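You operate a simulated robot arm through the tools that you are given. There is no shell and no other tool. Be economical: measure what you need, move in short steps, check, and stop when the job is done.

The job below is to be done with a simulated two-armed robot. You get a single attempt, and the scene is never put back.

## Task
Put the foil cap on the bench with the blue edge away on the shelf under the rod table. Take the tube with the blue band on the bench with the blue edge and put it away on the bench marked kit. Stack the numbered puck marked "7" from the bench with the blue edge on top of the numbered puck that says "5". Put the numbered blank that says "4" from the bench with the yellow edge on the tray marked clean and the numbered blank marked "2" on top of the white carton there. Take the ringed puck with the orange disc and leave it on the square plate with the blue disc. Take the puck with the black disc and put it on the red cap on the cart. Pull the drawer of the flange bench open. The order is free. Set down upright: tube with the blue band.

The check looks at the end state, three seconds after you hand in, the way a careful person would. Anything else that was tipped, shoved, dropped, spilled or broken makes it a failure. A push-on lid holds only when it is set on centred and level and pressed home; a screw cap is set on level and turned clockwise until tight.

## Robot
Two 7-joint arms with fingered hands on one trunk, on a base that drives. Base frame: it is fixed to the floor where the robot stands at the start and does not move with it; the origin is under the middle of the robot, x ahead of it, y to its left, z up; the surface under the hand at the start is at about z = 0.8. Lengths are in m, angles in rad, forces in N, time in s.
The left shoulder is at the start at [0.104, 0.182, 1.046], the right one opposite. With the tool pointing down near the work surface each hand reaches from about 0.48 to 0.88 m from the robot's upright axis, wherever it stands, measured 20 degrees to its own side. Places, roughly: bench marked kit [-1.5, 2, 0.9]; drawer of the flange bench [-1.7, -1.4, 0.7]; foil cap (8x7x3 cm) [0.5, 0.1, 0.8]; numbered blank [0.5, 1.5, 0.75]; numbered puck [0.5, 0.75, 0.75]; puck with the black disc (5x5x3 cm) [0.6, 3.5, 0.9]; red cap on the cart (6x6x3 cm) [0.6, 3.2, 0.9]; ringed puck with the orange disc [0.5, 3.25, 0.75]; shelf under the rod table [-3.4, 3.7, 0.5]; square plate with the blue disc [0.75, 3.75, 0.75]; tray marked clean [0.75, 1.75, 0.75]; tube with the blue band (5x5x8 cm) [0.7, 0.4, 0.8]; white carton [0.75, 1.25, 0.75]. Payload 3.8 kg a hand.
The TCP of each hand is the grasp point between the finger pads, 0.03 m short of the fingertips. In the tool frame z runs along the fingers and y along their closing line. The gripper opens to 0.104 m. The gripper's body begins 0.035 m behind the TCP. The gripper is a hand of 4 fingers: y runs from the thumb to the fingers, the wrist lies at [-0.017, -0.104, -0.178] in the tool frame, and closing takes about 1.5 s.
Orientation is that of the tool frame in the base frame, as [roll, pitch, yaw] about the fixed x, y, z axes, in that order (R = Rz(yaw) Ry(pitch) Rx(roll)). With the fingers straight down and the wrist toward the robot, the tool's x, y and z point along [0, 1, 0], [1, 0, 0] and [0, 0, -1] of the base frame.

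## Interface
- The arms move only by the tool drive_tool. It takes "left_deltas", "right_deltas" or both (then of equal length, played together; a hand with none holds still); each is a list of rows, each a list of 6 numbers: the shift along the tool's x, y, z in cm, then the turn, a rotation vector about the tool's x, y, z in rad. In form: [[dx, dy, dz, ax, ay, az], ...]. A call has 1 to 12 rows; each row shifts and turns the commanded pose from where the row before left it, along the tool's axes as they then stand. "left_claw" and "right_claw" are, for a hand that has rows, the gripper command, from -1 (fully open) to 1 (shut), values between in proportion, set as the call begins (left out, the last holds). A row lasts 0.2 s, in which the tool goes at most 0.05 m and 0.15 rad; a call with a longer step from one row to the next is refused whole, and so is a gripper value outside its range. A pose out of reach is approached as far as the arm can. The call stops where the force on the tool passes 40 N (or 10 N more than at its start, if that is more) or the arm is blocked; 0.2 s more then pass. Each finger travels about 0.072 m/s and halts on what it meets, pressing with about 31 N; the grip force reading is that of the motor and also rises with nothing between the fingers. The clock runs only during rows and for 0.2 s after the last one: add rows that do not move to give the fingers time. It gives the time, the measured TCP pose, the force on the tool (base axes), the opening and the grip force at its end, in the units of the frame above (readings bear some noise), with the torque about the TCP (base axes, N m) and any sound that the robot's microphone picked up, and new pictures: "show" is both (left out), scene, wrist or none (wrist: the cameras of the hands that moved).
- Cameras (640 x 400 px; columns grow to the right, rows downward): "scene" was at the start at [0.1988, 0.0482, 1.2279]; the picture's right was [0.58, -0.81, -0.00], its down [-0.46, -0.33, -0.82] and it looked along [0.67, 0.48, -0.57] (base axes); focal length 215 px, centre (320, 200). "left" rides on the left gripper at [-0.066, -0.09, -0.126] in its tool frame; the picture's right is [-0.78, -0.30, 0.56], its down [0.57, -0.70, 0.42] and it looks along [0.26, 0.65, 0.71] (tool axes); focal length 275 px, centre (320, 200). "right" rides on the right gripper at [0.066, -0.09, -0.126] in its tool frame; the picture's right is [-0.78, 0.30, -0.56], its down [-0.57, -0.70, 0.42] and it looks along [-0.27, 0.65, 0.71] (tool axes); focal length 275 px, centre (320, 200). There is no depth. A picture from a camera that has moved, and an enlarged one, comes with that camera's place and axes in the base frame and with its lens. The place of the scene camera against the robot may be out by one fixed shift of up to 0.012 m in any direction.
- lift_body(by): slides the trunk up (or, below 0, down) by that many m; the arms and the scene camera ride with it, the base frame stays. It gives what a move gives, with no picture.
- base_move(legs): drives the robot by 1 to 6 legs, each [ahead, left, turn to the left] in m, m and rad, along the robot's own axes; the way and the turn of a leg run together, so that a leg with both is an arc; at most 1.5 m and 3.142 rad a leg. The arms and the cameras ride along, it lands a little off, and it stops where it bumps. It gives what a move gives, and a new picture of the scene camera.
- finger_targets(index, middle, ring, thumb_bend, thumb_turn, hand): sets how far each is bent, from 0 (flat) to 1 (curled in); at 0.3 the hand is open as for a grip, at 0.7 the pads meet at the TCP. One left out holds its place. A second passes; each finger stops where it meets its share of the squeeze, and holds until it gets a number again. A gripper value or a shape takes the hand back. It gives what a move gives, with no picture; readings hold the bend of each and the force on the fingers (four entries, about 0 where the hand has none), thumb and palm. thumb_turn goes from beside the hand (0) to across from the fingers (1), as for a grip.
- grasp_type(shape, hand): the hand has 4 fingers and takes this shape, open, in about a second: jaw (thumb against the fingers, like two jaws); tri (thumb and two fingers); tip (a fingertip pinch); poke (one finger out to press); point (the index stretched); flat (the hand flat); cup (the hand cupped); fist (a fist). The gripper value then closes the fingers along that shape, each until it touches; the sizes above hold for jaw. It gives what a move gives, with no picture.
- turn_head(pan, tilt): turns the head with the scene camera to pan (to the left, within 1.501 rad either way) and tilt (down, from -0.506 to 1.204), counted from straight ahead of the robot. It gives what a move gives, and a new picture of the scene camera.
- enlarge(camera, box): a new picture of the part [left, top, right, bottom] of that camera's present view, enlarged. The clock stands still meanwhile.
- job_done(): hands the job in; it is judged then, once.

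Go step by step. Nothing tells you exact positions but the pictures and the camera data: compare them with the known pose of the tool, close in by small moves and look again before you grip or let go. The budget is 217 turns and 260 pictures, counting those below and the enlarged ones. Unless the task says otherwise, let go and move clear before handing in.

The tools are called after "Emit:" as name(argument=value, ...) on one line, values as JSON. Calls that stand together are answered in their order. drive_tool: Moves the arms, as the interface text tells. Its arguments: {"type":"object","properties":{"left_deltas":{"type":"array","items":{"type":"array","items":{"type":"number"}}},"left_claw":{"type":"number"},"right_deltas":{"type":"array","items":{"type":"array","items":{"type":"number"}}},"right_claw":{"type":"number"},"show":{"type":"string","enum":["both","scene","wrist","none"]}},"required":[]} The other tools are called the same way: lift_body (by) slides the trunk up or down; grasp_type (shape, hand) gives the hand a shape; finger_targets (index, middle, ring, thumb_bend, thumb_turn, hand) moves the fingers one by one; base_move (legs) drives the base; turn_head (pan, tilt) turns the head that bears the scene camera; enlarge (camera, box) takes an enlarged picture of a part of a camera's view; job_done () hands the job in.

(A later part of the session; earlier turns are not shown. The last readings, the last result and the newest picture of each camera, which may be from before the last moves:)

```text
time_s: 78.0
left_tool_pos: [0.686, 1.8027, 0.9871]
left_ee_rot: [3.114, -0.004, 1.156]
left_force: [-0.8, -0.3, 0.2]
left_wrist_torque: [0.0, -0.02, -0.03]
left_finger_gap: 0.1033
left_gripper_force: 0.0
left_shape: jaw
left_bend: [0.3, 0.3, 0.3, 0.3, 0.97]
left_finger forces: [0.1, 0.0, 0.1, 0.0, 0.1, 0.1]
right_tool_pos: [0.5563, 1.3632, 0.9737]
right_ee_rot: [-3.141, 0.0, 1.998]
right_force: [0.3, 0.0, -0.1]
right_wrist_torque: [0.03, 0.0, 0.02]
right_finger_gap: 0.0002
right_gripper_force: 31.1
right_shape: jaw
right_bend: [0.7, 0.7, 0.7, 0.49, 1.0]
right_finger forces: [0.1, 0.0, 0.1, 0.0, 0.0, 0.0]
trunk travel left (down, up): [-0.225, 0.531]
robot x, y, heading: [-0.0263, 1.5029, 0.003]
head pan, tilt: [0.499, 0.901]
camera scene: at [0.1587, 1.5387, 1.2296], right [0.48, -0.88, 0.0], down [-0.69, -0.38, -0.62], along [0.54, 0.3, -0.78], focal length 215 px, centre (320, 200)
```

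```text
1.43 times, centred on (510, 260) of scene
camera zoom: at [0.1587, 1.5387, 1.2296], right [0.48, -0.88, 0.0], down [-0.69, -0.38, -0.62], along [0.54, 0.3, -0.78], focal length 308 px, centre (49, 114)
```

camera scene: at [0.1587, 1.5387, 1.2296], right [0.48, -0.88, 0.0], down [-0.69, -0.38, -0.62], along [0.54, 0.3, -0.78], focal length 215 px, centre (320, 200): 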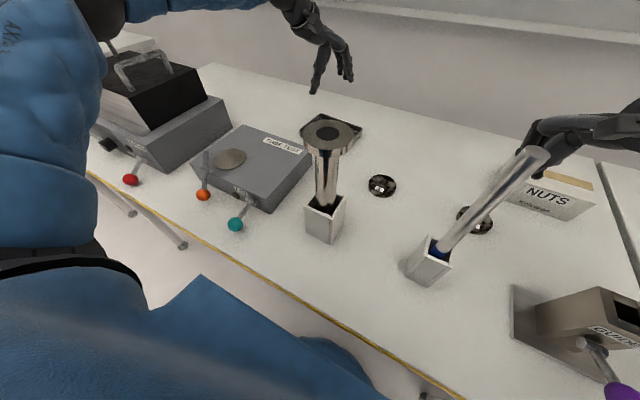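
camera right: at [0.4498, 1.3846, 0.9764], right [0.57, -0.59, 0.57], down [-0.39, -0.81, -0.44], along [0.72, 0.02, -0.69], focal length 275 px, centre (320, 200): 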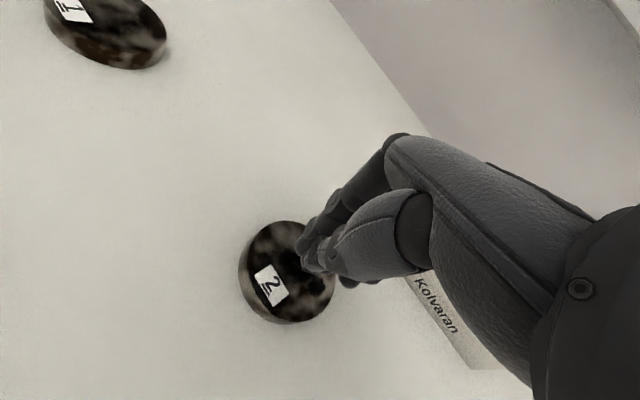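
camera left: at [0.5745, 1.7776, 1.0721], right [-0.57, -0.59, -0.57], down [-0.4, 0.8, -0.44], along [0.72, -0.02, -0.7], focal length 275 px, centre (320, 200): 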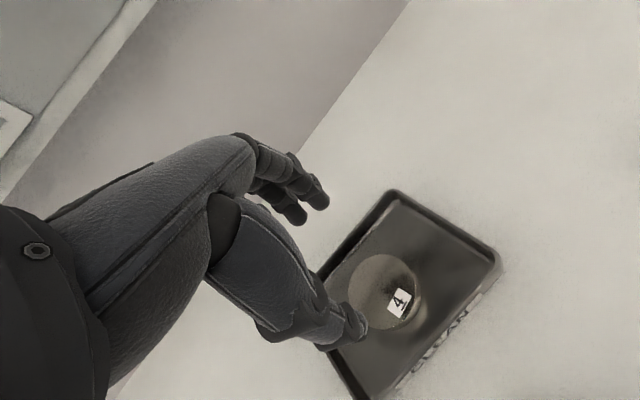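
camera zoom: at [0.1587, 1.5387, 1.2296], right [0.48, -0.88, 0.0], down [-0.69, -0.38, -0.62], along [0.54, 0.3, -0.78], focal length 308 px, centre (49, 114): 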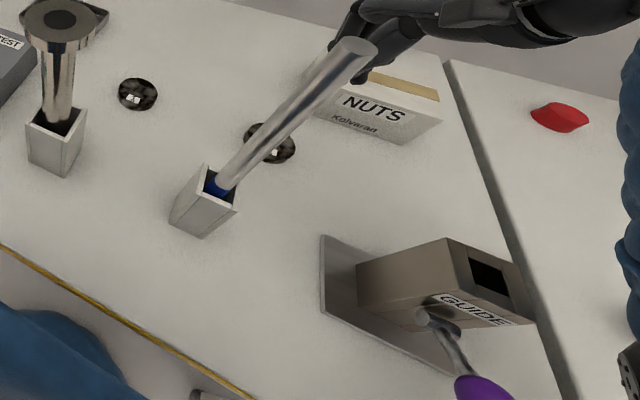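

GUIDE hasn't moved. Raise the trunk 0.13 so the elbow/forearm clears it, reopen, and descend again.

Emit:
lift_body(by=0.13)

Emit:
drive_tool(right_deltas=[[0, 0, 4, 0, 0, 0], [0, 0, 4, 0, 0, 0], [0, 0, 4, 0, 0, 0], [0, 0, 4, 0, 0, 0], [0, 0, 4, 0, 0, 0]], right_claw=-1)

Emit:
turn_head(pan=-0.5, tilt=0.8)

```text
time_s: 79.6
left_tool_pos: [0.687, 1.8038, 1.1201]
left_ee_rot: [3.116, -0.005, 1.156]
left_force: [-0.2, -0.6, 0.5]
left_wrist_torque: [0.01, 0.01, 0.0]
left_finger_gap: 0.1037
left_gripper_force: 0.1
left_shape: jaw
left_bend: [0.3, 0.3, 0.3, 0.3, 0.97]
left_finger forces: [0.0, 0.0, 0.1, 0.0, 0.0, 0.0]
right_tool_pos: [0.5573, 1.3638, 1.1046]
right_ee_rot: [-3.139, 0.0, 1.999]
right_force: [0.3, -0.5, -0.2]
right_wrist_torque: [-0.01, 0.0, -0.01]
right_finger_gap: 0.0
right_gripper_force: 30.8
right_shape: jaw
right_bend: [0.7, 0.7, 0.7, 0.49, 1.0]
right_finger forces: [0.0, 0.0, 0.0, 0.1, 0.1, 0.0]
trunk travel left (down, up): [-0.355, 0.401]
robot x, y, heading: [-0.025, 1.5051, 0.008]
head pan, tilt: [0.499, 0.901]
```

```text
time_s: 80.8
left_tool_pos: [0.685, 1.8028, 1.1197]
left_ee_rot: [3.116, -0.006, 1.155]
left_force: [0.6, 0.5, -0.6]
left_wrist_torque: [0.0, -0.03, 0.02]
left_finger_gap: 0.1038
left_gripper_force: 0.1
left_shape: jaw
left_bend: [0.3, 0.3, 0.3, 0.3, 0.97]
left_finger forces: [0.0, 0.0, 0.0, 0.1, 0.0, 0.0]
right_tool_pos: [0.5584, 1.3628, 0.9065]
right_ee_rot: [3.142, 0.001, 1.999]
right_force: [0.3, 0.3, 0.8]
right_wrist_torque: [0.02, -0.01, -0.01]
right_finger_gap: 0.1036
right_gripper_force: 0.0
right_shape: jaw
right_bend: [0.3, 0.3, 0.3, 0.3, 0.97]
right_finger forces: [0.1, 0.1, 0.0, 0.0, 0.0, 0.0]
trunk travel left (down, up): [-0.355, 0.401]
robot x, y, heading: [-0.0203, 1.5057, 0.005]
head pan, tilt: [0.499, 0.901]
camera scene: at [0.1066, 1.5385, 1.3622], right [0.48, -0.88, 0.0], down [-0.69, -0.38, -0.62], along [0.54, 0.3, -0.78], focal length 215 px, centre (320, 200)
camera right: at [0.4502, 1.3868, 1.0322], right [0.59, -0.58, 0.56], down [-0.4, -0.81, -0.42], along [0.7, 0.03, -0.71], focal length 275 px, centre (320, 200)
```

scene: 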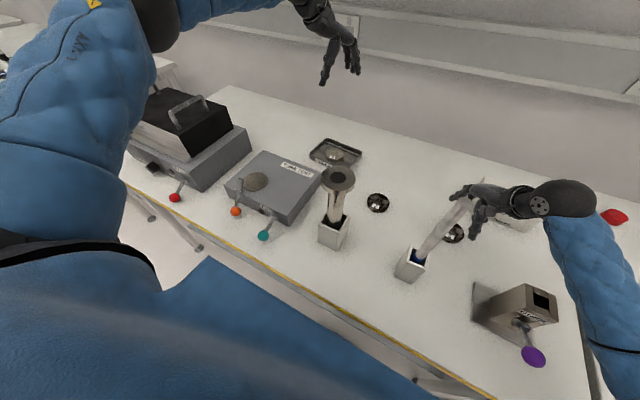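
right: 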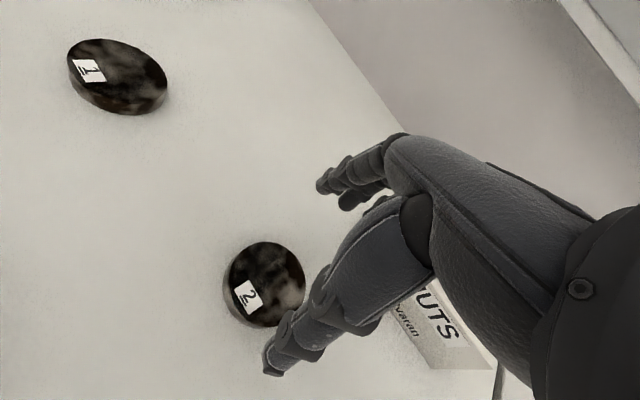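

```text
time_s: 82.0
left_tool_pos: [0.6847, 1.8034, 1.1198]
left_ee_rot: [3.116, -0.004, 1.154]
left_force: [0.1, -0.3, -0.2]
left_wrist_torque: [0.04, 0.0, 0.02]
left_finger_gap: 0.1035
left_gripper_force: 0.1
left_shape: jaw
left_bend: [0.3, 0.3, 0.3, 0.3, 0.97]
left_finger forces: [0.0, 0.0, 0.0, 0.0, 0.0, 0.1]
right_tool_pos: [0.559, 1.3639, 0.9071]
right_ee_rot: [3.141, 0.001, 1.999]
right_force: [0.1, -0.1, 0.1]
right_wrist_torque: [0.0, 0.0, -0.03]
right_finger_gap: 0.1036
right_gripper_force: 0.0
right_shape: jaw
right_bend: [0.3, 0.3, 0.3, 0.3, 0.97]
right_finger forces: [0.0, 0.0, 0.0, 0.1, 0.1, 0.0]
trunk travel left (down, up): [-0.355, 0.401]
robot x, y, heading: [-0.0228, 1.5051, 0.001]
head pan, tilt: [-0.499, 0.799]
camera scene: at [0.1112, 1.4639, 1.3702], right [-0.47, -0.88, 0.0], down [-0.63, 0.34, -0.7], along [0.61, -0.33, -0.72], focal length 215 px, centre (320, 200)
```

scene: 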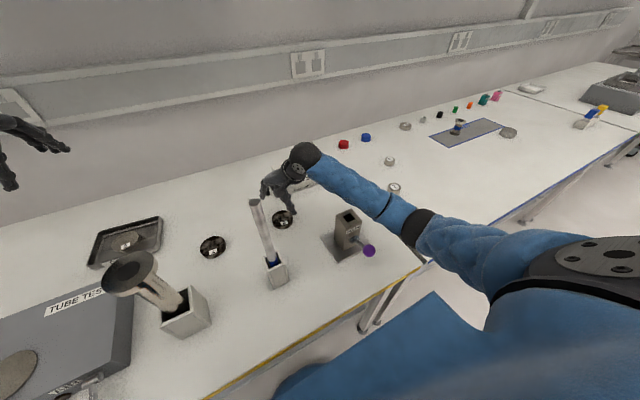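

Good clearance now. Descend to grasp height.

Emit:
drive_tool(right_deltas=[[0, 0, 3, 0, 0, 0], [0, 0, 3, 0, 0, 0], [0, 0, 1.1, 0, 0, 0], [0, 0, 0, 0, 0, 0]], show="wrist")

```text
time_s: 83.0
left_tool_pos: [0.6862, 1.8032, 1.1207]
left_ee_rot: [3.118, -0.004, 1.155]
left_force: [0.5, 0.2, -0.2]
left_wrist_torque: [-0.01, 0.04, 0.0]
left_finger_gap: 0.1036
left_gripper_force: 0.0
left_shape: jaw
left_bend: [0.3, 0.3, 0.3, 0.3, 0.97]
left_finger forces: [0.0, 0.1, 0.0, 0.0, 0.1, 0.0]
right_tool_pos: [0.5577, 1.3631, 0.8344]
right_ee_rot: [-3.141, 0.0, 1.997]
right_force: [0.0, -1.0, 0.1]
right_wrist_torque: [0.0, 0.02, -0.02]
right_finger_gap: 0.1038
right_gripper_force: 0.0
right_shape: jaw
right_bend: [0.3, 0.3, 0.3, 0.3, 0.97]
right_finger forces: [0.0, 0.0, 0.0, 0.1, 0.0, 0.1]
trunk travel left (down, up): [-0.355, 0.401]
robot x, y, heading: [-0.0225, 1.5072, 0.002]
head pan, tilt: [-0.499, 0.799]
camera right: at [0.4491, 1.3856, 0.9601], right [0.59, -0.58, 0.56], down [-0.4, -0.81, -0.42], along [0.7, 0.03, -0.71], focal length 275 px, centre (320, 200)
```

right: 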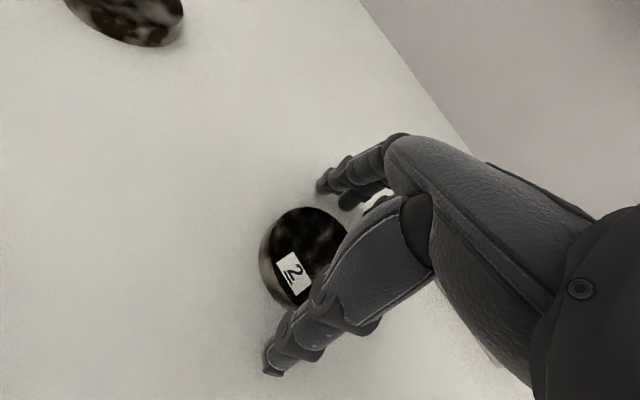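

Emit:
drive_tool(right_deltas=[[0, 0, 0, 0, 0, 0], [0, 0, 0, 0, 0, 0], [0, 0, 0, 0, 0, 0], [0, 0, 0, 0, 0, 0], [0, 0, 0, 0, 0, 0], [0, 0, 0, 0, 0, 0], [0, 0, 0, 0, 0, 0]], right_claw=1, show="wrist")

Emit:
drive_tool(right_deltas=[[0, 0, -2, 0, 0, 0], [0, 0, -4, 0, 0, 0], [0, 0, -4, 0, 0, 0], [0, 0, -4, 0, 0, 0]])

```text
time_s: 84.7
left_tool_pos: [0.685, 1.8033, 1.1201]
left_ee_rot: [3.114, -0.006, 1.155]
left_force: [0.2, -0.3, 0.5]
left_wrist_torque: [-0.05, 0.04, 0.01]
left_finger_gap: 0.1037
left_gripper_force: 0.0
left_shape: jaw
left_bend: [0.3, 0.3, 0.3, 0.3, 0.97]
left_finger forces: [0.0, 0.0, 0.2, 0.0, 0.0, 0.0]
right_tool_pos: [0.557, 1.3628, 0.8345]
right_ee_rot: [-3.139, 0.0, 1.999]
right_force: [-1.5, 0.5, 0.3]
right_wrist_torque: [0.0, 0.02, 0.04]
right_finger_gap: 0.062
right_gripper_force: 31.0
right_shape: jaw
right_bend: [0.73, 0.4, 0.42, 0.64, 0.99]
right_finger forces: [16.4, 10.1, 0.0, 0.0, 26.8, 0.0]
trunk travel left (down, up): [-0.355, 0.401]
robot x, y, heading: [-0.02, 1.5026, 0.003]
head pan, tilt: [-0.499, 0.799]
camera right: at [0.449, 1.3856, 0.9601], right [0.59, -0.58, 0.56], down [-0.4, -0.81, -0.42], along [0.7, 0.03, -0.71], focal length 275 px, centre (320, 200)
```

right: 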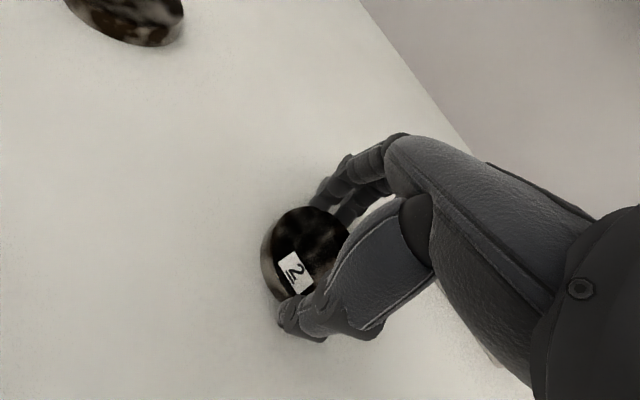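

```text
time_s: 85.7
left_tool_pos: [0.685, 1.8031, 1.1201]
left_ee_rot: [3.116, -0.007, 1.157]
left_force: [-0.7, -0.2, 0.3]
left_wrist_torque: [0.0, 0.01, -0.01]
left_finger_gap: 0.1034
left_gripper_force: 0.0
left_shape: jaw
left_bend: [0.3, 0.3, 0.3, 0.3, 0.97]
left_finger forces: [0.0, 0.0, 0.0, 0.0, 0.0, 0.0]
right_tool_pos: [0.5572, 1.3637, 0.9756]
right_ee_rot: [-3.14, -0.001, 1.999]
right_force: [0.3, -0.6, -4.0]
right_wrist_torque: [-0.02, 0.01, 0.01]
right_finger_gap: 0.0619
right_gripper_force: 31.5
right_shape: jaw
right_bend: [0.73, 0.4, 0.42, 0.64, 1.0]
right_finger forces: [16.8, 10.4, 0.0, 0.0, 26.8, 0.0]
trunk travel left (down, up): [-0.355, 0.401]
robot x, y, heading: [-0.0236, 1.5064, 0.005]
head pan, tilt: [-0.499, 0.799]
camera scene: at [0.1113, 1.4638, 1.3702], right [-0.48, -0.88, 0.0], down [-0.63, 0.34, -0.7], along [0.61, -0.33, -0.72], focal length 215 px, centre (320, 200)
camera right: at [0.449, 1.3867, 1.1014], right [0.59, -0.58, 0.56], down [-0.4, -0.81, -0.42], along [0.7, 0.03, -0.71], focal length 275 px, centre (320, 200)
```

scene: 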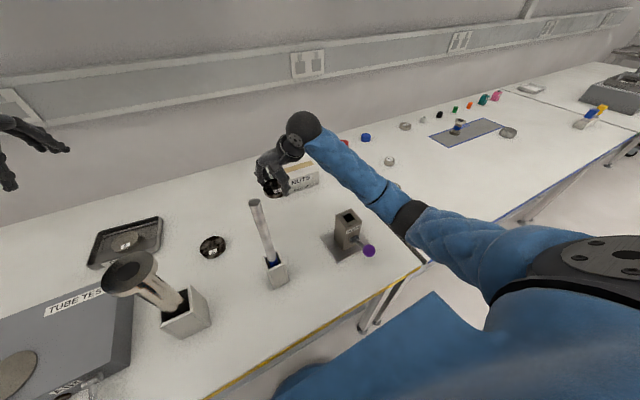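
right: 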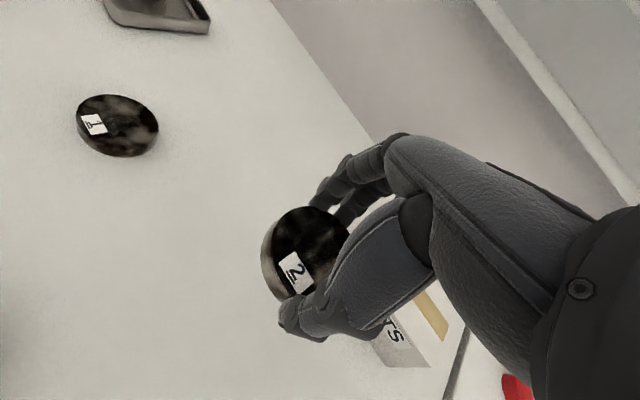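

Blank 2 held. Carton top centre estimated at [0.726,1.231], z≈0.857. Raise the hand, shift the base right 0.11, then look.

Emit:
drive_tool(right_deltas=[[0, 0, -4, 0, 0, 0], [0, 0, -4, 0, 0, 0]], show="none")

Emit:
base_move(legs=[[0, -0.11, 0]])

Emit:
drive_tool(right_deltas=[[-4, 2.5, 0, 0, 0, 0], [-4, 2.5, 0, 0, 0, 0], [0, 2.5, 0, 0, 0, 0]])

```text
time_s: 86.2
left_tool_pos: [0.6848, 1.8033, 1.1193]
left_ee_rot: [3.116, -0.004, 1.156]
left_force: [0.7, 0.1, -0.2]
left_wrist_torque: [-0.04, 0.0, -0.01]
left_finger_gap: 0.1035
left_gripper_force: 0.0
left_shape: jaw
left_bend: [0.3, 0.3, 0.3, 0.3, 0.97]
left_finger forces: [0.0, 0.1, 0.1, 0.0, 0.1, 0.0]
right_tool_pos: [0.5547, 1.3636, 1.0557]
right_ee_rot: [-3.138, 0.001, 1.996]
right_force: [0.0, 0.4, -4.6]
right_wrist_torque: [-0.01, 0.01, 0.01]
right_finger_gap: 0.0619
right_gripper_force: 31.1
right_shape: jaw
right_bend: [0.73, 0.4, 0.42, 0.64, 1.0]
right_finger forces: [16.8, 10.5, 0.0, 0.1, 26.6, 0.1]
trunk travel left (down, up): [-0.355, 0.401]
robot x, y, heading: [-0.023, 1.5058, 0.002]
head pan, tilt: [-0.499, 0.799]
```

```text
time_s: 87.4
left_tool_pos: [0.6861, 1.6922, 1.12]
left_ee_rot: [3.116, -0.006, 1.156]
left_force: [0.9, -1.1, -0.1]
left_wrist_torque: [0.02, 0.0, 0.01]
left_finger_gap: 0.1036
left_gripper_force: 0.0
left_shape: jaw
left_bend: [0.3, 0.3, 0.3, 0.3, 0.97]
left_finger forces: [0.0, 0.1, 0.0, 0.0, 0.1, 0.0]
right_tool_pos: [0.5561, 1.2527, 1.0539]
right_ee_rot: [-3.141, -0.001, 1.996]
right_force: [-0.2, -1.0, -5.0]
right_wrist_torque: [0.03, 0.0, 0.02]
right_finger_gap: 0.0617
right_gripper_force: 31.3
right_shape: jaw
right_bend: [0.73, 0.4, 0.42, 0.64, 1.0]
right_finger forces: [16.8, 10.6, 0.1, 0.1, 26.8, 0.0]
trunk travel left (down, up): [-0.355, 0.401]
robot x, y, heading: [-0.0182, 1.395, 0.004]
head pan, tilt: [-0.499, 0.799]
camera scene: at [0.112, 1.3526, 1.3701], right [-0.48, -0.88, 0.0], down [-0.63, 0.34, -0.7], along [0.61, -0.33, -0.72], focal length 215 px, centre (320, 200)
```

scene: 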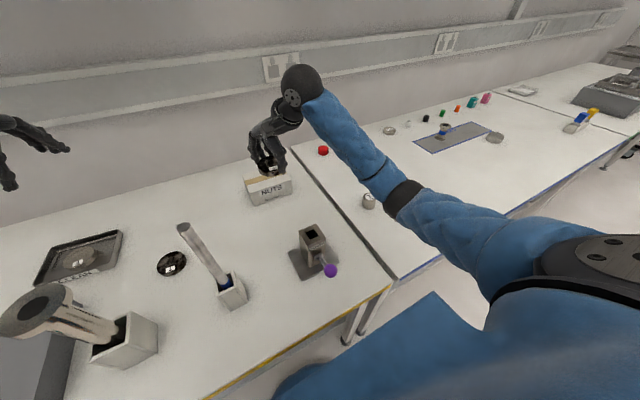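

```text
time_s: 88.2
left_tool_pos: [0.6864, 1.6939, 1.119]
left_ee_rot: [3.118, -0.006, 1.156]
left_force: [0.0, 0.5, 0.1]
left_wrist_torque: [0.01, 0.01, 0.02]
left_finger_gap: 0.1038
left_gripper_force: 0.1
left_shape: jaw
left_bend: [0.3, 0.3, 0.3, 0.3, 0.97]
left_finger forces: [0.0, 0.0, 0.1, 0.1, 0.1, 0.0]
right_tool_pos: [0.6577, 1.2136, 1.054]
right_ee_rot: [-3.138, 0.002, 2.0]
right_force: [-0.2, 0.0, -4.1]
right_wrist_torque: [-0.04, -0.01, 0.0]
right_finger_gap: 0.0618
right_gripper_force: 31.0
right_shape: jaw
right_bend: [0.73, 0.4, 0.42, 0.64, 1.0]
right_finger forces: [16.8, 10.7, 0.1, 0.1, 26.9, 0.0]
trunk travel left (down, up): [-0.355, 0.401]
robot x, y, heading: [-0.0225, 1.3924, 0.001]
head pan, tilt: [-0.499, 0.799]
camera scene: at [0.1125, 1.3553, 1.3701], right [-0.48, -0.88, 0.0], down [-0.63, 0.34, -0.7], along [0.61, -0.33, -0.72], focal length 215 px, centre (320, 200)
camera right: at [0.5496, 1.2362, 1.1798], right [0.59, -0.58, 0.56], down [-0.4, -0.81, -0.42], along [0.7, 0.03, -0.72], focal length 275 px, centre (320, 200)
```

scene: 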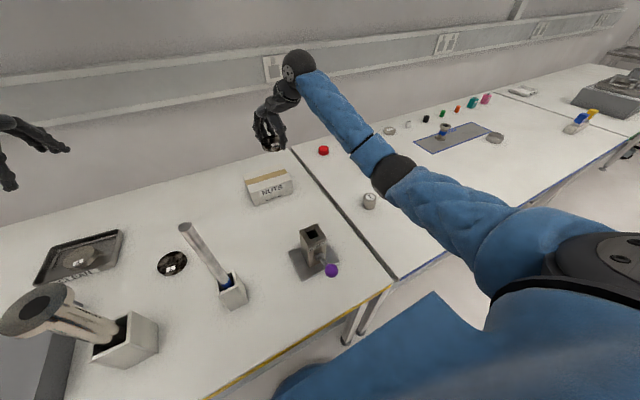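
right: 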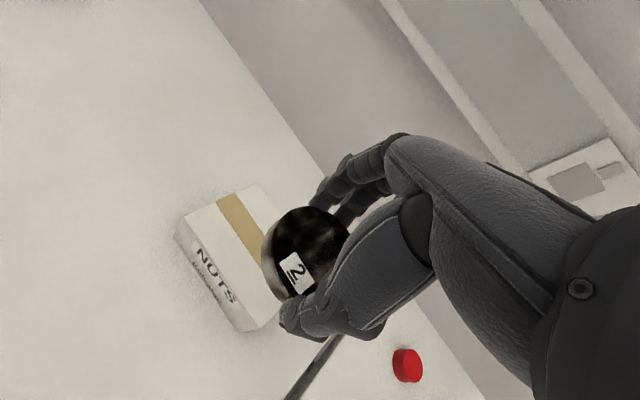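

Carton confirmed around centre [0.725,1.235]. Move over it, and lower.

Emit:
drive_tool(right_deltas=[[-0.5, 2.5, 2, 0, 0, 0], [-0.4, 2.5, 2, 0, 0, 0], [0, 2, 2, 0, 0, 0]])

```text
time_s: 89.0
left_tool_pos: [0.6885, 1.693, 1.1195]
left_ee_rot: [3.116, -0.005, 1.156]
left_force: [0.1, 0.4, -1.1]
left_wrist_torque: [0.0, 0.02, -0.01]
left_finger_gap: 0.1036
left_gripper_force: 0.1
left_shape: jaw
left_bend: [0.3, 0.3, 0.3, 0.3, 0.97]
left_finger forces: [0.0, 0.0, 0.0, 0.0, 0.1, 0.0]
right_tool_pos: [0.7246, 1.2325, 0.9933]
right_ee_rot: [-3.14, 0.0, 1.999]
right_force: [0.3, 0.8, -4.7]
right_wrist_torque: [-0.04, 0.04, 0.03]
right_finger_gap: 0.0617
right_gripper_force: 31.2
right_shape: jaw
right_bend: [0.73, 0.4, 0.42, 0.64, 1.0]
right_finger forces: [16.7, 10.8, 0.0, 0.1, 26.7, 0.1]
trunk travel left (down, up): [-0.355, 0.401]
robot x, y, heading: [-0.0186, 1.3971, 0.004]
head pan, tilt: [-0.499, 0.799]
camera scene: at [0.1129, 1.3551, 1.37], right [-0.48, -0.88, 0.0], down [-0.63, 0.34, -0.7], along [0.61, -0.33, -0.72], focal length 215 px, centre (320, 200)
camera right: at [0.6169, 1.2563, 1.1206], right [0.59, -0.58, 0.56], down [-0.4, -0.81, -0.42], along [0.7, 0.03, -0.71], focal length 275 px, centre (320, 200)
```

scene: 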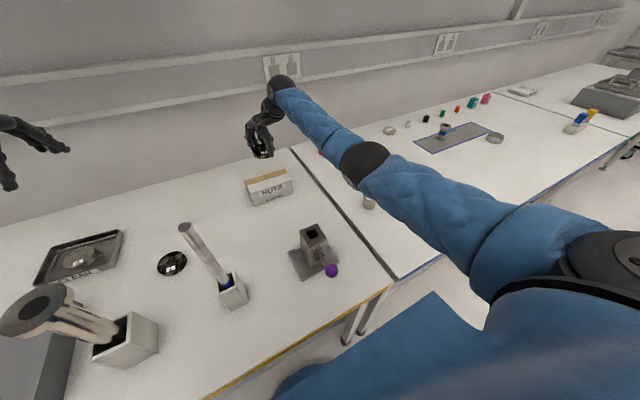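
right: 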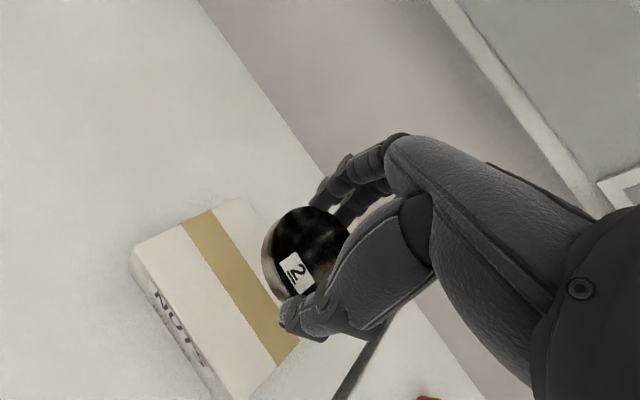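

Centre over carton ≈[0.726,1.24]. Fine shift and descend close to the top.

Emit:
drive_tool(right_deltas=[[0.4, 0.6, 3, 0, 0, 0], [0, 0, 3, 0, 0, 0], [0, 0, 3, 0, 0, 0], [0, 0, 0.3, 0, 0, 0]])

Emit:
enlarge(camera="scene", box=[210, 100, 370, 220])

```text
time_s: 90.0
left_tool_pos: [0.6853, 1.6933, 1.1207]
left_ee_rot: [3.115, -0.006, 1.156]
left_force: [0.4, -0.7, -0.4]
left_wrist_torque: [0.03, -0.02, 0.0]
left_finger_gap: 0.1035
left_gripper_force: 0.1
left_shape: jaw
left_bend: [0.3, 0.3, 0.3, 0.3, 0.97]
left_finger forces: [0.0, 0.0, 0.0, 0.0, 0.0, 0.0]
right_tool_pos: [0.7289, 1.2393, 0.9024]
right_ee_rot: [3.137, 0.002, 1.997]
right_force: [-1.0, -0.1, 3.5]
right_wrist_torque: [0.0, -0.02, -0.02]
right_finger_gap: 0.0614
right_gripper_force: 31.2
right_shape: jaw
right_bend: [0.73, 0.4, 0.42, 0.64, 1.0]
right_finger forces: [17.2, 11.1, 0.0, 0.1, 27.4, 0.1]
trunk travel left (down, up): [-0.355, 0.401]
robot x, y, heading: [-0.023, 1.3947, 0.005]
head pan, tilt: [-0.499, 0.799]
camera scene: at [0.1111, 1.3544, 1.3704], right [-0.48, -0.88, 0.0], down [-0.63, 0.34, -0.7], along [0.61, -0.33, -0.72], focal length 215 px, centre (320, 200)
camera right: at [0.62, 1.2624, 1.0294], right [0.59, -0.58, 0.56], down [-0.4, -0.81, -0.43], along [0.7, 0.03, -0.71], focal length 275 px, centre (320, 200)
```

scene: 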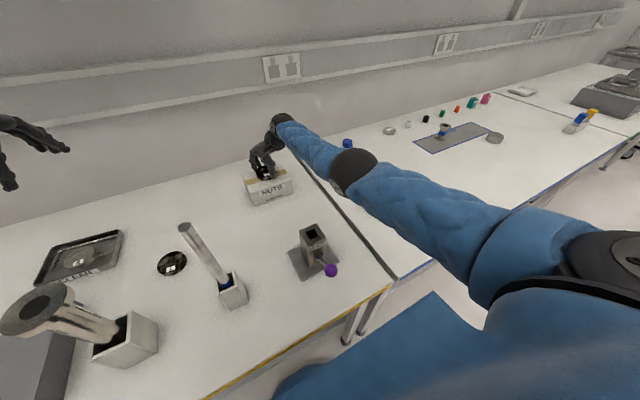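
right: 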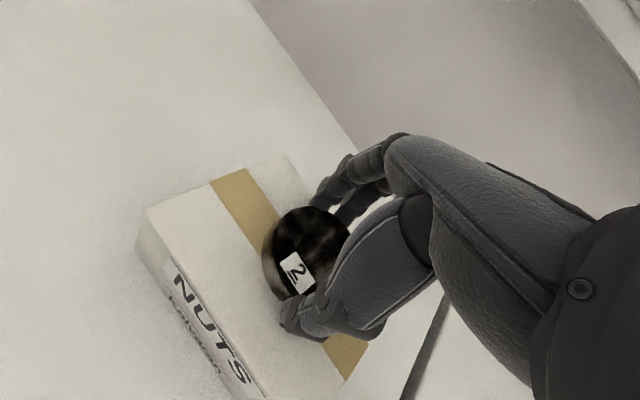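

```text
3.33 times, centred on (290, 160) of scene
camera zoom: at [0.1111, 1.3544, 1.3704], right [-0.48, -0.88, 0.0], down [-0.63, 0.34, -0.7], along [0.61, -0.33, -0.72], focal length 718 px, centre (420, 333)
```

zoom: 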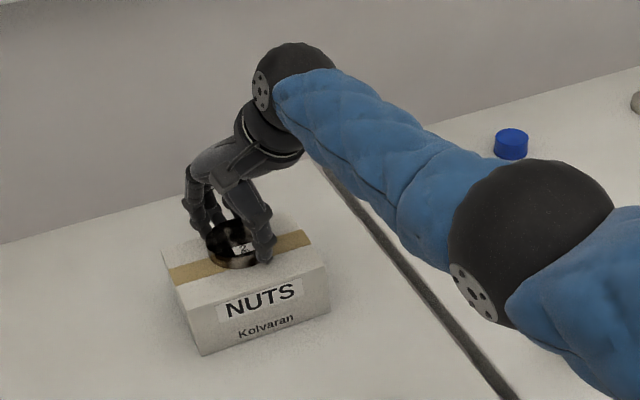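

Contact made, centred on the carton. Release and rise.

Emit:
drive_tool(right_deltas=[[0, 0, -0.1, 0, 0, 0], [0, 0, 0, 0, 0, 0], [0, 0, 0, 0, 0, 0], [0, 0, 0, 0, 0, 0], [0, 0, 0, 0, 0, 0]], right_claw=-1, show="none")

Emit:
drive_tool(right_deltas=[[0, 0, -1, 0, 0, 0], [0, 0, -3, 0, 0, 0], [0, 0, -4, 0, 0, 0], [0, 0, -4, 0, 0, 0], [0, -2, -4, 0, 0, 0], [0, -3, -3, 0, 0, 0]])

```text
time_s: 91.2
left_tool_pos: [0.6852, 1.6928, 1.1195]
left_ee_rot: [3.116, -0.005, 1.156]
left_force: [0.6, 0.0, -0.2]
left_wrist_torque: [-0.02, 0.0, -0.01]
left_finger_gap: 0.1032
left_gripper_force: 0.0
left_shape: jaw
left_bend: [0.3, 0.3, 0.3, 0.3, 0.97]
left_finger forces: [0.0, 0.0, 0.0, 0.0, 0.1, 0.0]
right_tool_pos: [0.728, 1.239, 0.9039]
right_ee_rot: [-3.14, 0.001, 1.997]
right_force: [-0.4, -0.3, 0.2]
right_wrist_torque: [-0.02, -0.01, 0.0]
right_finger_gap: 0.1033
right_gripper_force: 0.1
right_shape: jaw
right_bend: [0.3, 0.3, 0.3, 0.3, 0.97]
right_finger forces: [0.0, 0.0, 0.0, 0.0, 0.0, 0.0]
trunk travel left (down, up): [-0.355, 0.401]
robot x, y, heading: [-0.0242, 1.3936, 0.003]
head pan, tilt: [-0.499, 0.799]
```

```text
time_s: 92.6
left_tool_pos: [0.6846, 1.6925, 1.1209]
left_ee_rot: [3.115, -0.007, 1.156]
left_force: [-0.2, 0.3, -0.7]
left_wrist_torque: [0.01, -0.01, 0.0]
left_finger_gap: 0.1035
left_gripper_force: 0.1
left_shape: jaw
left_bend: [0.3, 0.3, 0.3, 0.3, 0.97]
left_finger forces: [0.0, 0.0, 0.0, 0.0, 0.0, 0.0]
right_tool_pos: [0.6784, 1.2167, 1.0932]
right_ee_rot: [-3.139, 0.0, 1.995]
right_force: [-0.4, 0.1, -0.3]
right_wrist_torque: [0.0, 0.04, 0.0]
right_finger_gap: 0.1041
right_gripper_force: 0.1
right_shape: jaw
right_bend: [0.3, 0.3, 0.3, 0.3, 0.97]
right_finger forces: [0.0, 0.1, 0.0, 0.1, 0.0, 0.0]
trunk travel left (down, up): [-0.355, 0.401]
robot x, y, heading: [-0.0238, 1.3936, 0.004]
head pan, tilt: [-0.499, 0.799]
camera scene: at [0.111, 1.3542, 1.3702], right [-0.48, -0.88, 0.0], down [-0.63, 0.34, -0.7], along [0.61, -0.33, -0.72], focal length 215 px, centre (320, 200)
camera right: at [0.571, 1.2397, 1.2191], right [0.59, -0.58, 0.56], down [-0.4, -0.81, -0.42], along [0.7, 0.03, -0.72], focal length 275 px, centre (320, 200)
```

scene: 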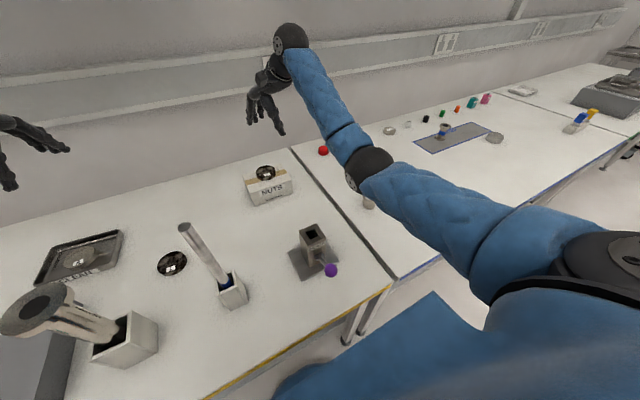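
right: 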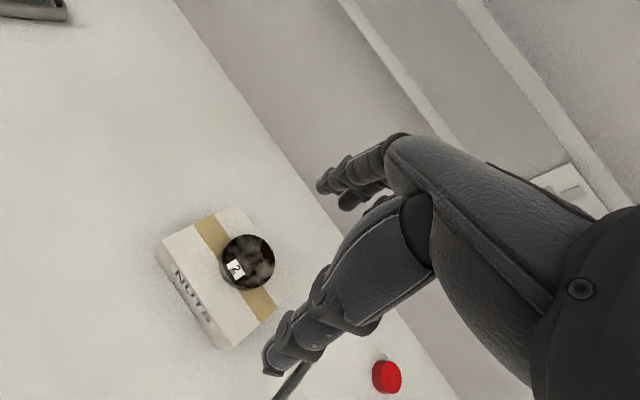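

Blank 2 sits on the carton. Retract both hands up and back, then drive left toward y≈3.3.

Emit:
drive_tool(left_deltas=[[0, -3, -3.5, 0, 0, 0], [0, -3, -3.5, 0, 0, 0], [0, -3, -3, 0, 0, 0], [0, -3, 0, 0, 0, 0], [0, -3, 0, 0, 0, -0.14], [0, 0, 0, 0, 0, -0.14]], right_deltas=[[0, -3, -3.5, 0, 0, 0], [0, -3, -3.5, 0, 0, 0], [0, -3, -3, 0, 0, 0], [0, -3, 0, 0, 0, 0], [0, -3, 0, 0, 0, 0.14], [0, 0, 0, 0, 0, 0.14]], show="none")

Emit:
turn_head(pan=1.1, tilt=0.5)

```text
time_s: 94.0
left_tool_pos: [0.5475, 1.7543, 1.2153]
left_ee_rot: [3.116, 0.001, 1.437]
left_force: [0.8, -0.6, 0.0]
left_wrist_torque: [0.01, 0.03, -0.01]
left_finger_gap: 0.1038
left_gripper_force: 0.1
left_shape: jaw
left_bend: [0.3, 0.3, 0.3, 0.3, 0.97]
left_finger forces: [0.0, 0.0, 0.0, 0.0, 0.1, 0.0]
right_tool_pos: [0.5467, 1.1551, 1.1927]
right_ee_rot: [-3.139, 0.001, 1.716]
right_force: [0.9, 0.5, -0.6]
right_wrist_torque: [0.03, 0.05, 0.0]
right_finger_gap: 0.1038
right_gripper_force: 0.0
right_shape: jaw
right_bend: [0.3, 0.3, 0.3, 0.3, 0.97]
right_finger forces: [0.0, 0.0, 0.1, 0.0, 0.1, 0.0]
trunk travel left (down, up): [-0.355, 0.401]
robot x, y, heading: [-0.0213, 1.3974, 0.002]
head pan, tilt: [-0.499, 0.799]
```

```text
time_s: 95.7
left_tool_pos: [0.547, 1.7541, 1.2143]
left_ee_rot: [3.116, 0.002, 1.434]
left_force: [-0.6, -0.2, 0.6]
left_wrist_torque: [0.0, 0.0, 0.02]
left_finger_gap: 0.1038
left_gripper_force: 0.1
left_shape: jaw
left_bend: [0.3, 0.3, 0.3, 0.3, 0.97]
left_finger forces: [0.0, 0.0, 0.1, 0.1, 0.1, 0.1]
right_tool_pos: [0.5461, 1.1553, 1.1932]
right_ee_rot: [-3.14, -0.001, 1.716]
right_force: [-0.1, -0.1, 0.0]
right_wrist_torque: [-0.03, 0.01, 0.01]
right_finger_gap: 0.1038
right_gripper_force: 0.0
right_shape: jaw
right_bend: [0.3, 0.3, 0.3, 0.3, 0.97]
right_finger forces: [0.0, 0.0, 0.0, 0.0, 0.0, 0.1]
trunk travel left (down, up): [-0.355, 0.401]
robot x, y, heading: [-0.0229, 1.3941, 0.002]
head pan, tilt: [1.1, 0.499]
camera scene: at [0.0817, 1.474, 1.3961], right [0.89, -0.45, 0.0], down [-0.22, -0.43, -0.88], along [0.4, 0.78, -0.48], focal length 215 px, centre (320, 200)
```

scene: 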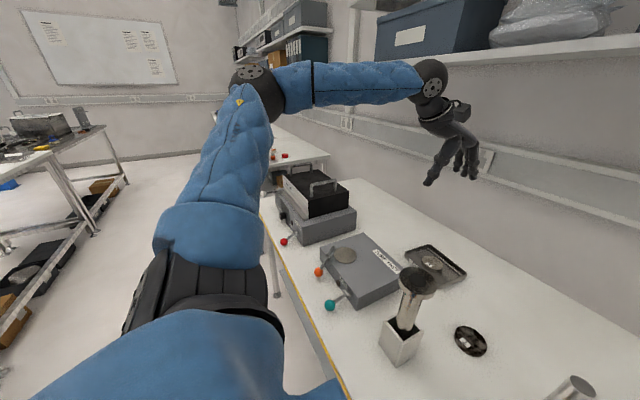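

Path along the bench looks clear. Drive left in stages with slight back-off.

Emit:
base_move(legs=[[-0.06, 0, 0], [0, 1.2, 0]])

Emit:
turn_head(pan=0.7, tilt=0.6)

```text
time_s: 102.4
left_tool_pos: [0.4858, 2.9541, 1.2156]
left_ee_rot: [3.116, 0.001, 1.433]
left_force: [0.2, -0.3, -0.5]
left_wrist_torque: [0.01, -0.01, 0.01]
left_finger_gap: 0.1038
left_gripper_force: 0.1
left_shape: jaw
left_bend: [0.3, 0.3, 0.3, 0.3, 0.97]
left_finger forces: [0.0, 0.0, 0.0, 0.1, 0.1, 0.1]
right_tool_pos: [0.4828, 2.3555, 1.1935]
right_ee_rot: [-3.139, 0.0, 1.716]
right_force: [0.2, 0.2, -0.2]
right_wrist_torque: [-0.03, -0.02, 0.04]
right_finger_gap: 0.1038
right_gripper_force: 0.0
right_shape: jaw
right_bend: [0.3, 0.3, 0.3, 0.3, 0.97]
right_finger forces: [0.1, 0.0, 0.0, 0.0, 0.1, 0.0]
trunk travel left (down, up): [-0.355, 0.401]
robot x, y, heading: [-0.0814, 2.5987, 0.002]
head pan, tilt: [1.1, 0.499]
camera scene: at [0.02, 2.6754, 1.3961], right [0.89, -0.45, 0.0], down [-0.22, -0.43, -0.88], along [0.4, 0.78, -0.48], focal length 215 px, centre (320, 200)
```

scene: 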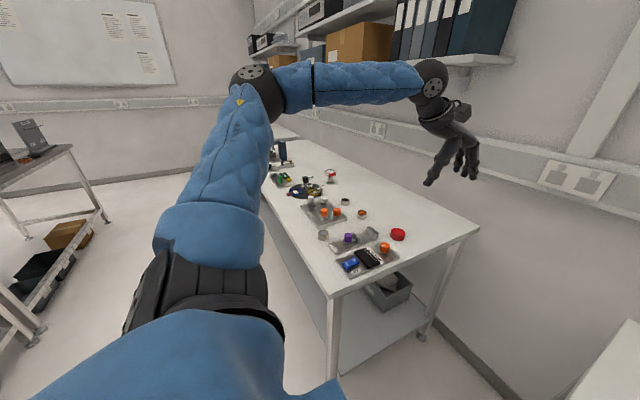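

```text
time_s: 103.2
left_tool_pos: [0.4863, 2.9532, 1.2156]
left_ee_rot: [3.116, 0.002, 1.432]
left_force: [-0.4, 0.4, 0.7]
left_wrist_torque: [0.0, -0.01, 0.02]
left_finger_gap: 0.1034
left_gripper_force: 0.0
left_shape: jaw
left_bend: [0.3, 0.3, 0.3, 0.3, 0.97]
left_finger forces: [0.1, 0.0, 0.0, 0.0, 0.0, 0.0]
right_tool_pos: [0.4824, 2.3564, 1.1933]
right_ee_rot: [-3.141, 0.0, 1.717]
right_force: [0.2, -0.4, -0.7]
right_wrist_torque: [-0.02, -0.02, 0.03]
right_finger_gap: 0.1041
right_gripper_force: 0.1
right_shape: jaw
right_bend: [0.3, 0.3, 0.3, 0.3, 0.97]
right_finger forces: [0.0, 0.1, 0.1, 0.0, 0.0, 0.0]
trunk travel left (down, up): [-0.355, 0.401]
robot x, y, heading: [-0.0813, 2.5975, 0.002]
head pan, tilt: [0.7, 0.6]
camera scene: at [0.0463, 2.651, 1.3871], right [0.65, -0.76, 0.0], down [-0.43, -0.36, -0.83], along [0.63, 0.53, -0.56], focal length 215 px, centre (320, 200)
```

scene: 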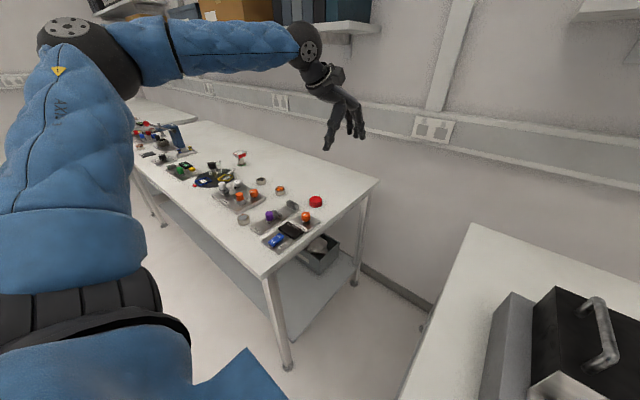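

The cart/table with small parts is ahead. Drive 0.6 further left and look down.

Emit:
base_move(legs=[[0, 0.6, 0]])

Emit:
turn_head(pan=0.25, tilt=0.85)

```text
time_s: 106.6
left_tool_pos: [0.4809, 3.553, 1.2161]
left_ee_rot: [3.116, 0.003, 1.44]
left_force: [-0.1, 0.1, -0.7]
left_wrist_torque: [0.0, -0.02, -0.01]
left_finger_gap: 0.1039
left_gripper_force: 0.0
left_shape: jaw
left_bend: [0.3, 0.3, 0.3, 0.3, 0.97]
left_finger forces: [0.1, 0.0, 0.0, 0.1, 0.0, 0.1]
right_tool_pos: [0.4822, 2.9549, 1.1937]
right_ee_rot: [-3.139, 0.002, 1.723]
right_force: [-0.9, 1.3, 0.3]
right_wrist_torque: [0.0, 0.02, 0.0]
right_finger_gap: 0.1037
right_gripper_force: 0.0
right_shape: jaw
right_bend: [0.3, 0.3, 0.3, 0.3, 0.97]
right_finger forces: [0.0, 0.1, 0.0, 0.0, 0.0, 0.0]
trunk travel left (down, up): [-0.355, 0.401]
robot x, y, heading: [-0.0834, 3.1897, 0.011]
head pan, tilt: [0.7, 0.6]
camera scene: at [0.0433, 3.247, 1.387], right [0.65, -0.76, 0.0], down [-0.43, -0.37, -0.82], along [0.63, 0.54, -0.57], focal length 215 px, centre (320, 200)
```

scene: 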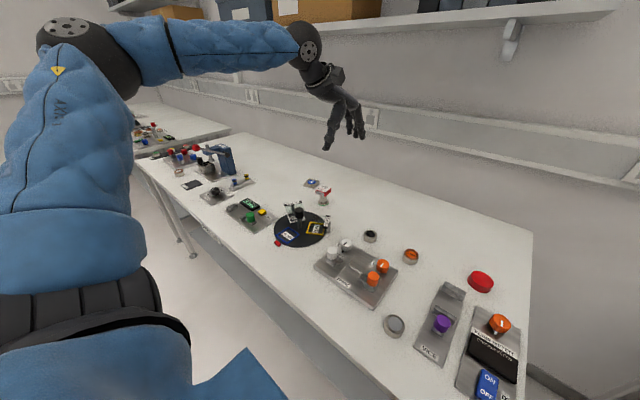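

```text
time_s: 107.5
left_tool_pos: [0.4814, 3.5538, 1.214]
left_ee_rot: [3.115, 0.003, 1.44]
left_force: [1.0, 0.1, -0.4]
left_wrist_torque: [0.01, -0.01, 0.03]
left_finger_gap: 0.1037
left_gripper_force: 0.1
left_shape: jaw
left_bend: [0.3, 0.3, 0.3, 0.3, 0.97]
left_finger forces: [0.1, 0.0, 0.1, 0.0, 0.0, 0.1]
right_tool_pos: [0.4821, 2.9542, 1.1936]
right_ee_rot: [-3.139, 0.0, 1.724]
right_force: [0.3, 0.0, 0.0]
right_wrist_torque: [-0.05, -0.01, -0.02]
right_finger_gap: 0.1039
right_gripper_force: 0.1
right_shape: jaw
right_bend: [0.3, 0.3, 0.3, 0.3, 0.97]
right_finger forces: [0.0, 0.0, 0.0, 0.0, 0.0, 0.0]
trunk travel left (down, up): [-0.355, 0.401]
robot x, y, heading: [-0.0839, 3.1906, 0.008]
head pan, tilt: [0.25, 0.85]
camera scene: at [0.0517, 3.2089, 1.3662], right [0.26, -0.97, 0.0], down [-0.73, -0.19, -0.66], along [0.64, 0.17, -0.75], focal length 215 px, centre (320, 200)
```

scene: 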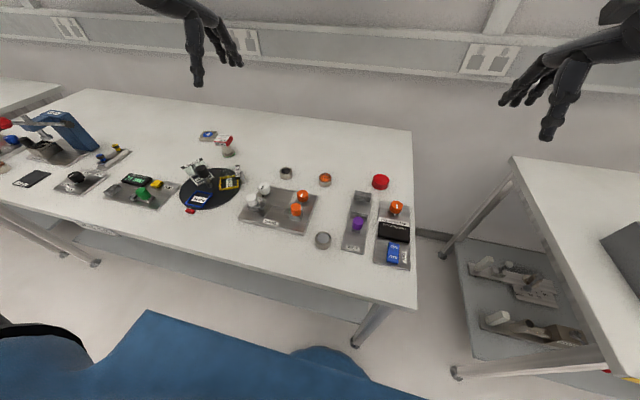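

Emit:
enlarge(camera="scene", box=[170, 120, 330, 220])

Emit:
enlarge(camera="scene", box=[260, 160, 420, 270])

```text
4.00 times, centred on (250, 170) of scene
camera zoom: at [0.0517, 3.2089, 1.3662], right [0.26, -0.97, 0.0], down [-0.73, -0.19, -0.66], along [0.64, 0.17, -0.75], focal length 861 px, centre (600, 320)
```

zoom: 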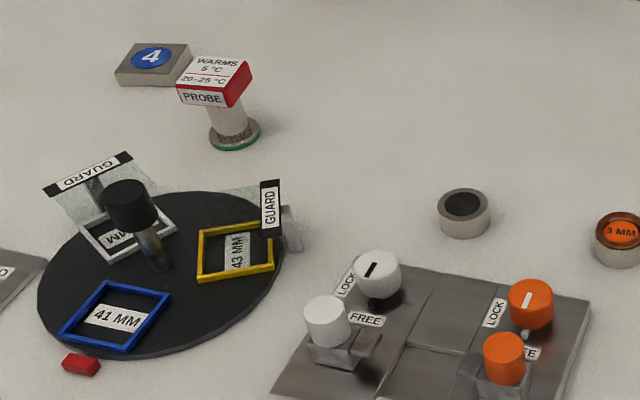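

```text
3.64 times, centred on (340, 215) of scene
camera zoom: at [0.0517, 3.2089, 1.3662], right [0.26, -0.97, 0.0], down [-0.73, -0.19, -0.66], along [0.64, 0.17, -0.75], focal length 783 px, centre (247, 146)
```

zoom: 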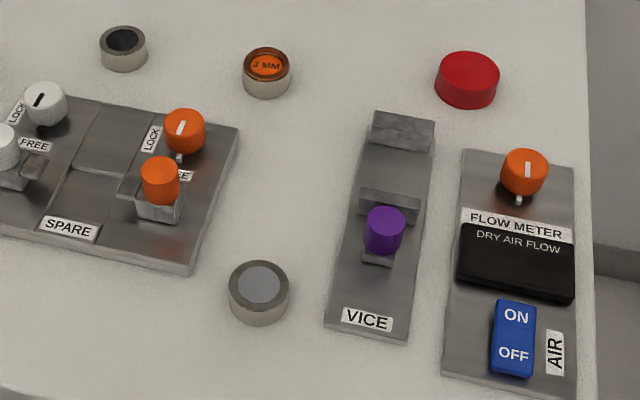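

I see the black-disc puck, orange "3 MM" puck, red cap, and the plate with blue "4" disc. I take a left wrist view to triangulate heights.

Emit:
enlarge(camera="left", box=[0, 0, 640, 400])

Emit:
enlarge(camera="right", box=[0, 0, 640, 400])

```text
1.00 times, centred on (320, 200) of left (not enlarged: the box is as wide or as high as the picture)
camera zoom: at [0.3803, 3.499, 1.3378], right [-0.38, -0.73, -0.56], down [-0.61, 0.66, -0.44], along [0.7, 0.17, -0.7], focal length 275 px, centre (320, 200)
```

zoom: 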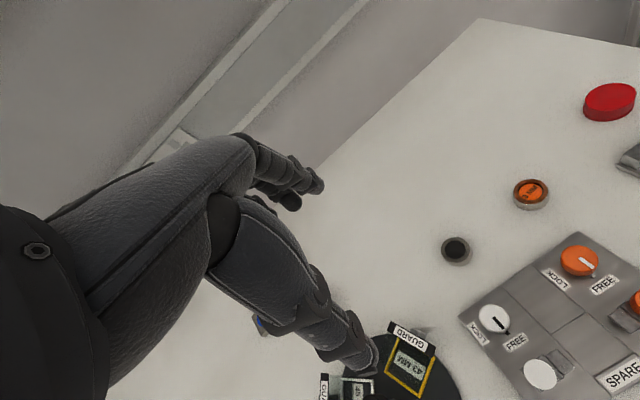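

```text
1.00 times, centred on (320, 200) of right (not enlarged: the box is as wide or as high as the picture)
camera zoom: at [0.3845, 3.0062, 1.3197], right [0.41, -0.72, 0.56], down [-0.61, -0.67, -0.42], along [0.68, -0.16, -0.71], focal length 275 px, centre (320, 200)
```

zoom: 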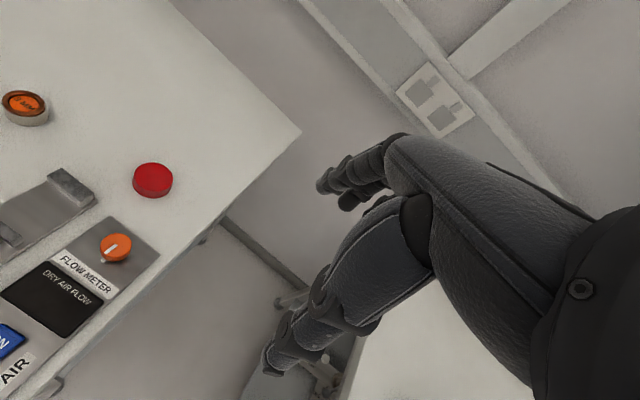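

Triangulated: orange puck [0.557,3.329,top 0.878], black puck [0.559,3.465], red cap [0.594,3.151], plate ≈[0.703,3.875]; surface ≈0.85. Reposition for the left arm to take the orange puck.

Emit:
base_move(legs=[[0.05, -0.1, -0.008]])

Emit:
lift_body(by=-0.08)

```text
time_s: 108.7
left_tool_pos: [0.5325, 3.4464, 1.2151]
left_ee_rot: [3.116, 0.0, 1.433]
left_force: [0.2, -0.4, 0.2]
left_wrist_torque: [0.01, 0.0, -0.01]
left_finger_gap: 0.1037
left_gripper_force: 0.0
left_shape: jaw
left_bend: [0.3, 0.3, 0.3, 0.3, 0.97]
left_finger forces: [0.0, 0.0, 0.0, 0.0, 0.0, 0.0]
right_tool_pos: [0.5293, 2.8501, 1.1922]
right_ee_rot: [-3.139, -0.002, 1.716]
right_force: [0.2, -0.3, -0.4]
right_wrist_torque: [0.01, 0.0, 0.05]
right_finger_gap: 0.1037
right_gripper_force: 0.0
right_shape: jaw
right_bend: [0.3, 0.3, 0.3, 0.3, 0.97]
right_finger forces: [0.0, 0.0, 0.0, 0.0, 0.0, 0.0]
trunk travel left (down, up): [-0.355, 0.401]
robot x, y, heading: [-0.0367, 3.0941, -0.001]
head pan, tilt: [0.25, 0.85]
camera scene: at [0.101, 3.1065, 1.366], right [0.25, -0.97, 0.0], down [-0.73, -0.19, -0.66], along [0.64, 0.16, -0.75], focal length 215 px, centre (320, 200)
```

scene: 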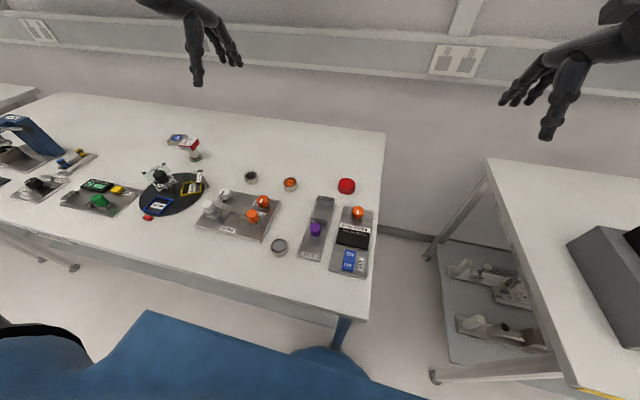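

```text
time_s: 109.9
left_tool_pos: [0.5302, 3.4471, 1.1362]
left_ee_rot: [3.113, 0.002, 1.433]
left_force: [0.2, -0.3, 0.1]
left_wrist_torque: [0.05, -0.04, 0.01]
left_finger_gap: 0.1038
left_gripper_force: 0.1
left_shape: jaw
left_bend: [0.3, 0.3, 0.3, 0.3, 0.97]
left_finger forces: [0.1, 0.0, 0.1, 0.0, 0.1, 0.0]
right_tool_pos: [0.5274, 2.851, 1.1129]
right_ee_rot: [3.141, 0.0, 1.714]
right_force: [0.2, 0.7, -0.6]
right_wrist_torque: [0.02, -0.01, 0.01]
right_finger_gap: 0.1035
right_gripper_force: 0.1
right_shape: jaw
right_bend: [0.3, 0.3, 0.3, 0.3, 0.97]
right_finger forces: [0.0, 0.1, 0.0, 0.1, 0.1, 0.0]
trunk travel left (down, up): [-0.275, 0.481]
robot x, y, heading: [-0.0378, 3.0943, 0.004]
head pan, tilt: [0.25, 0.85]
```

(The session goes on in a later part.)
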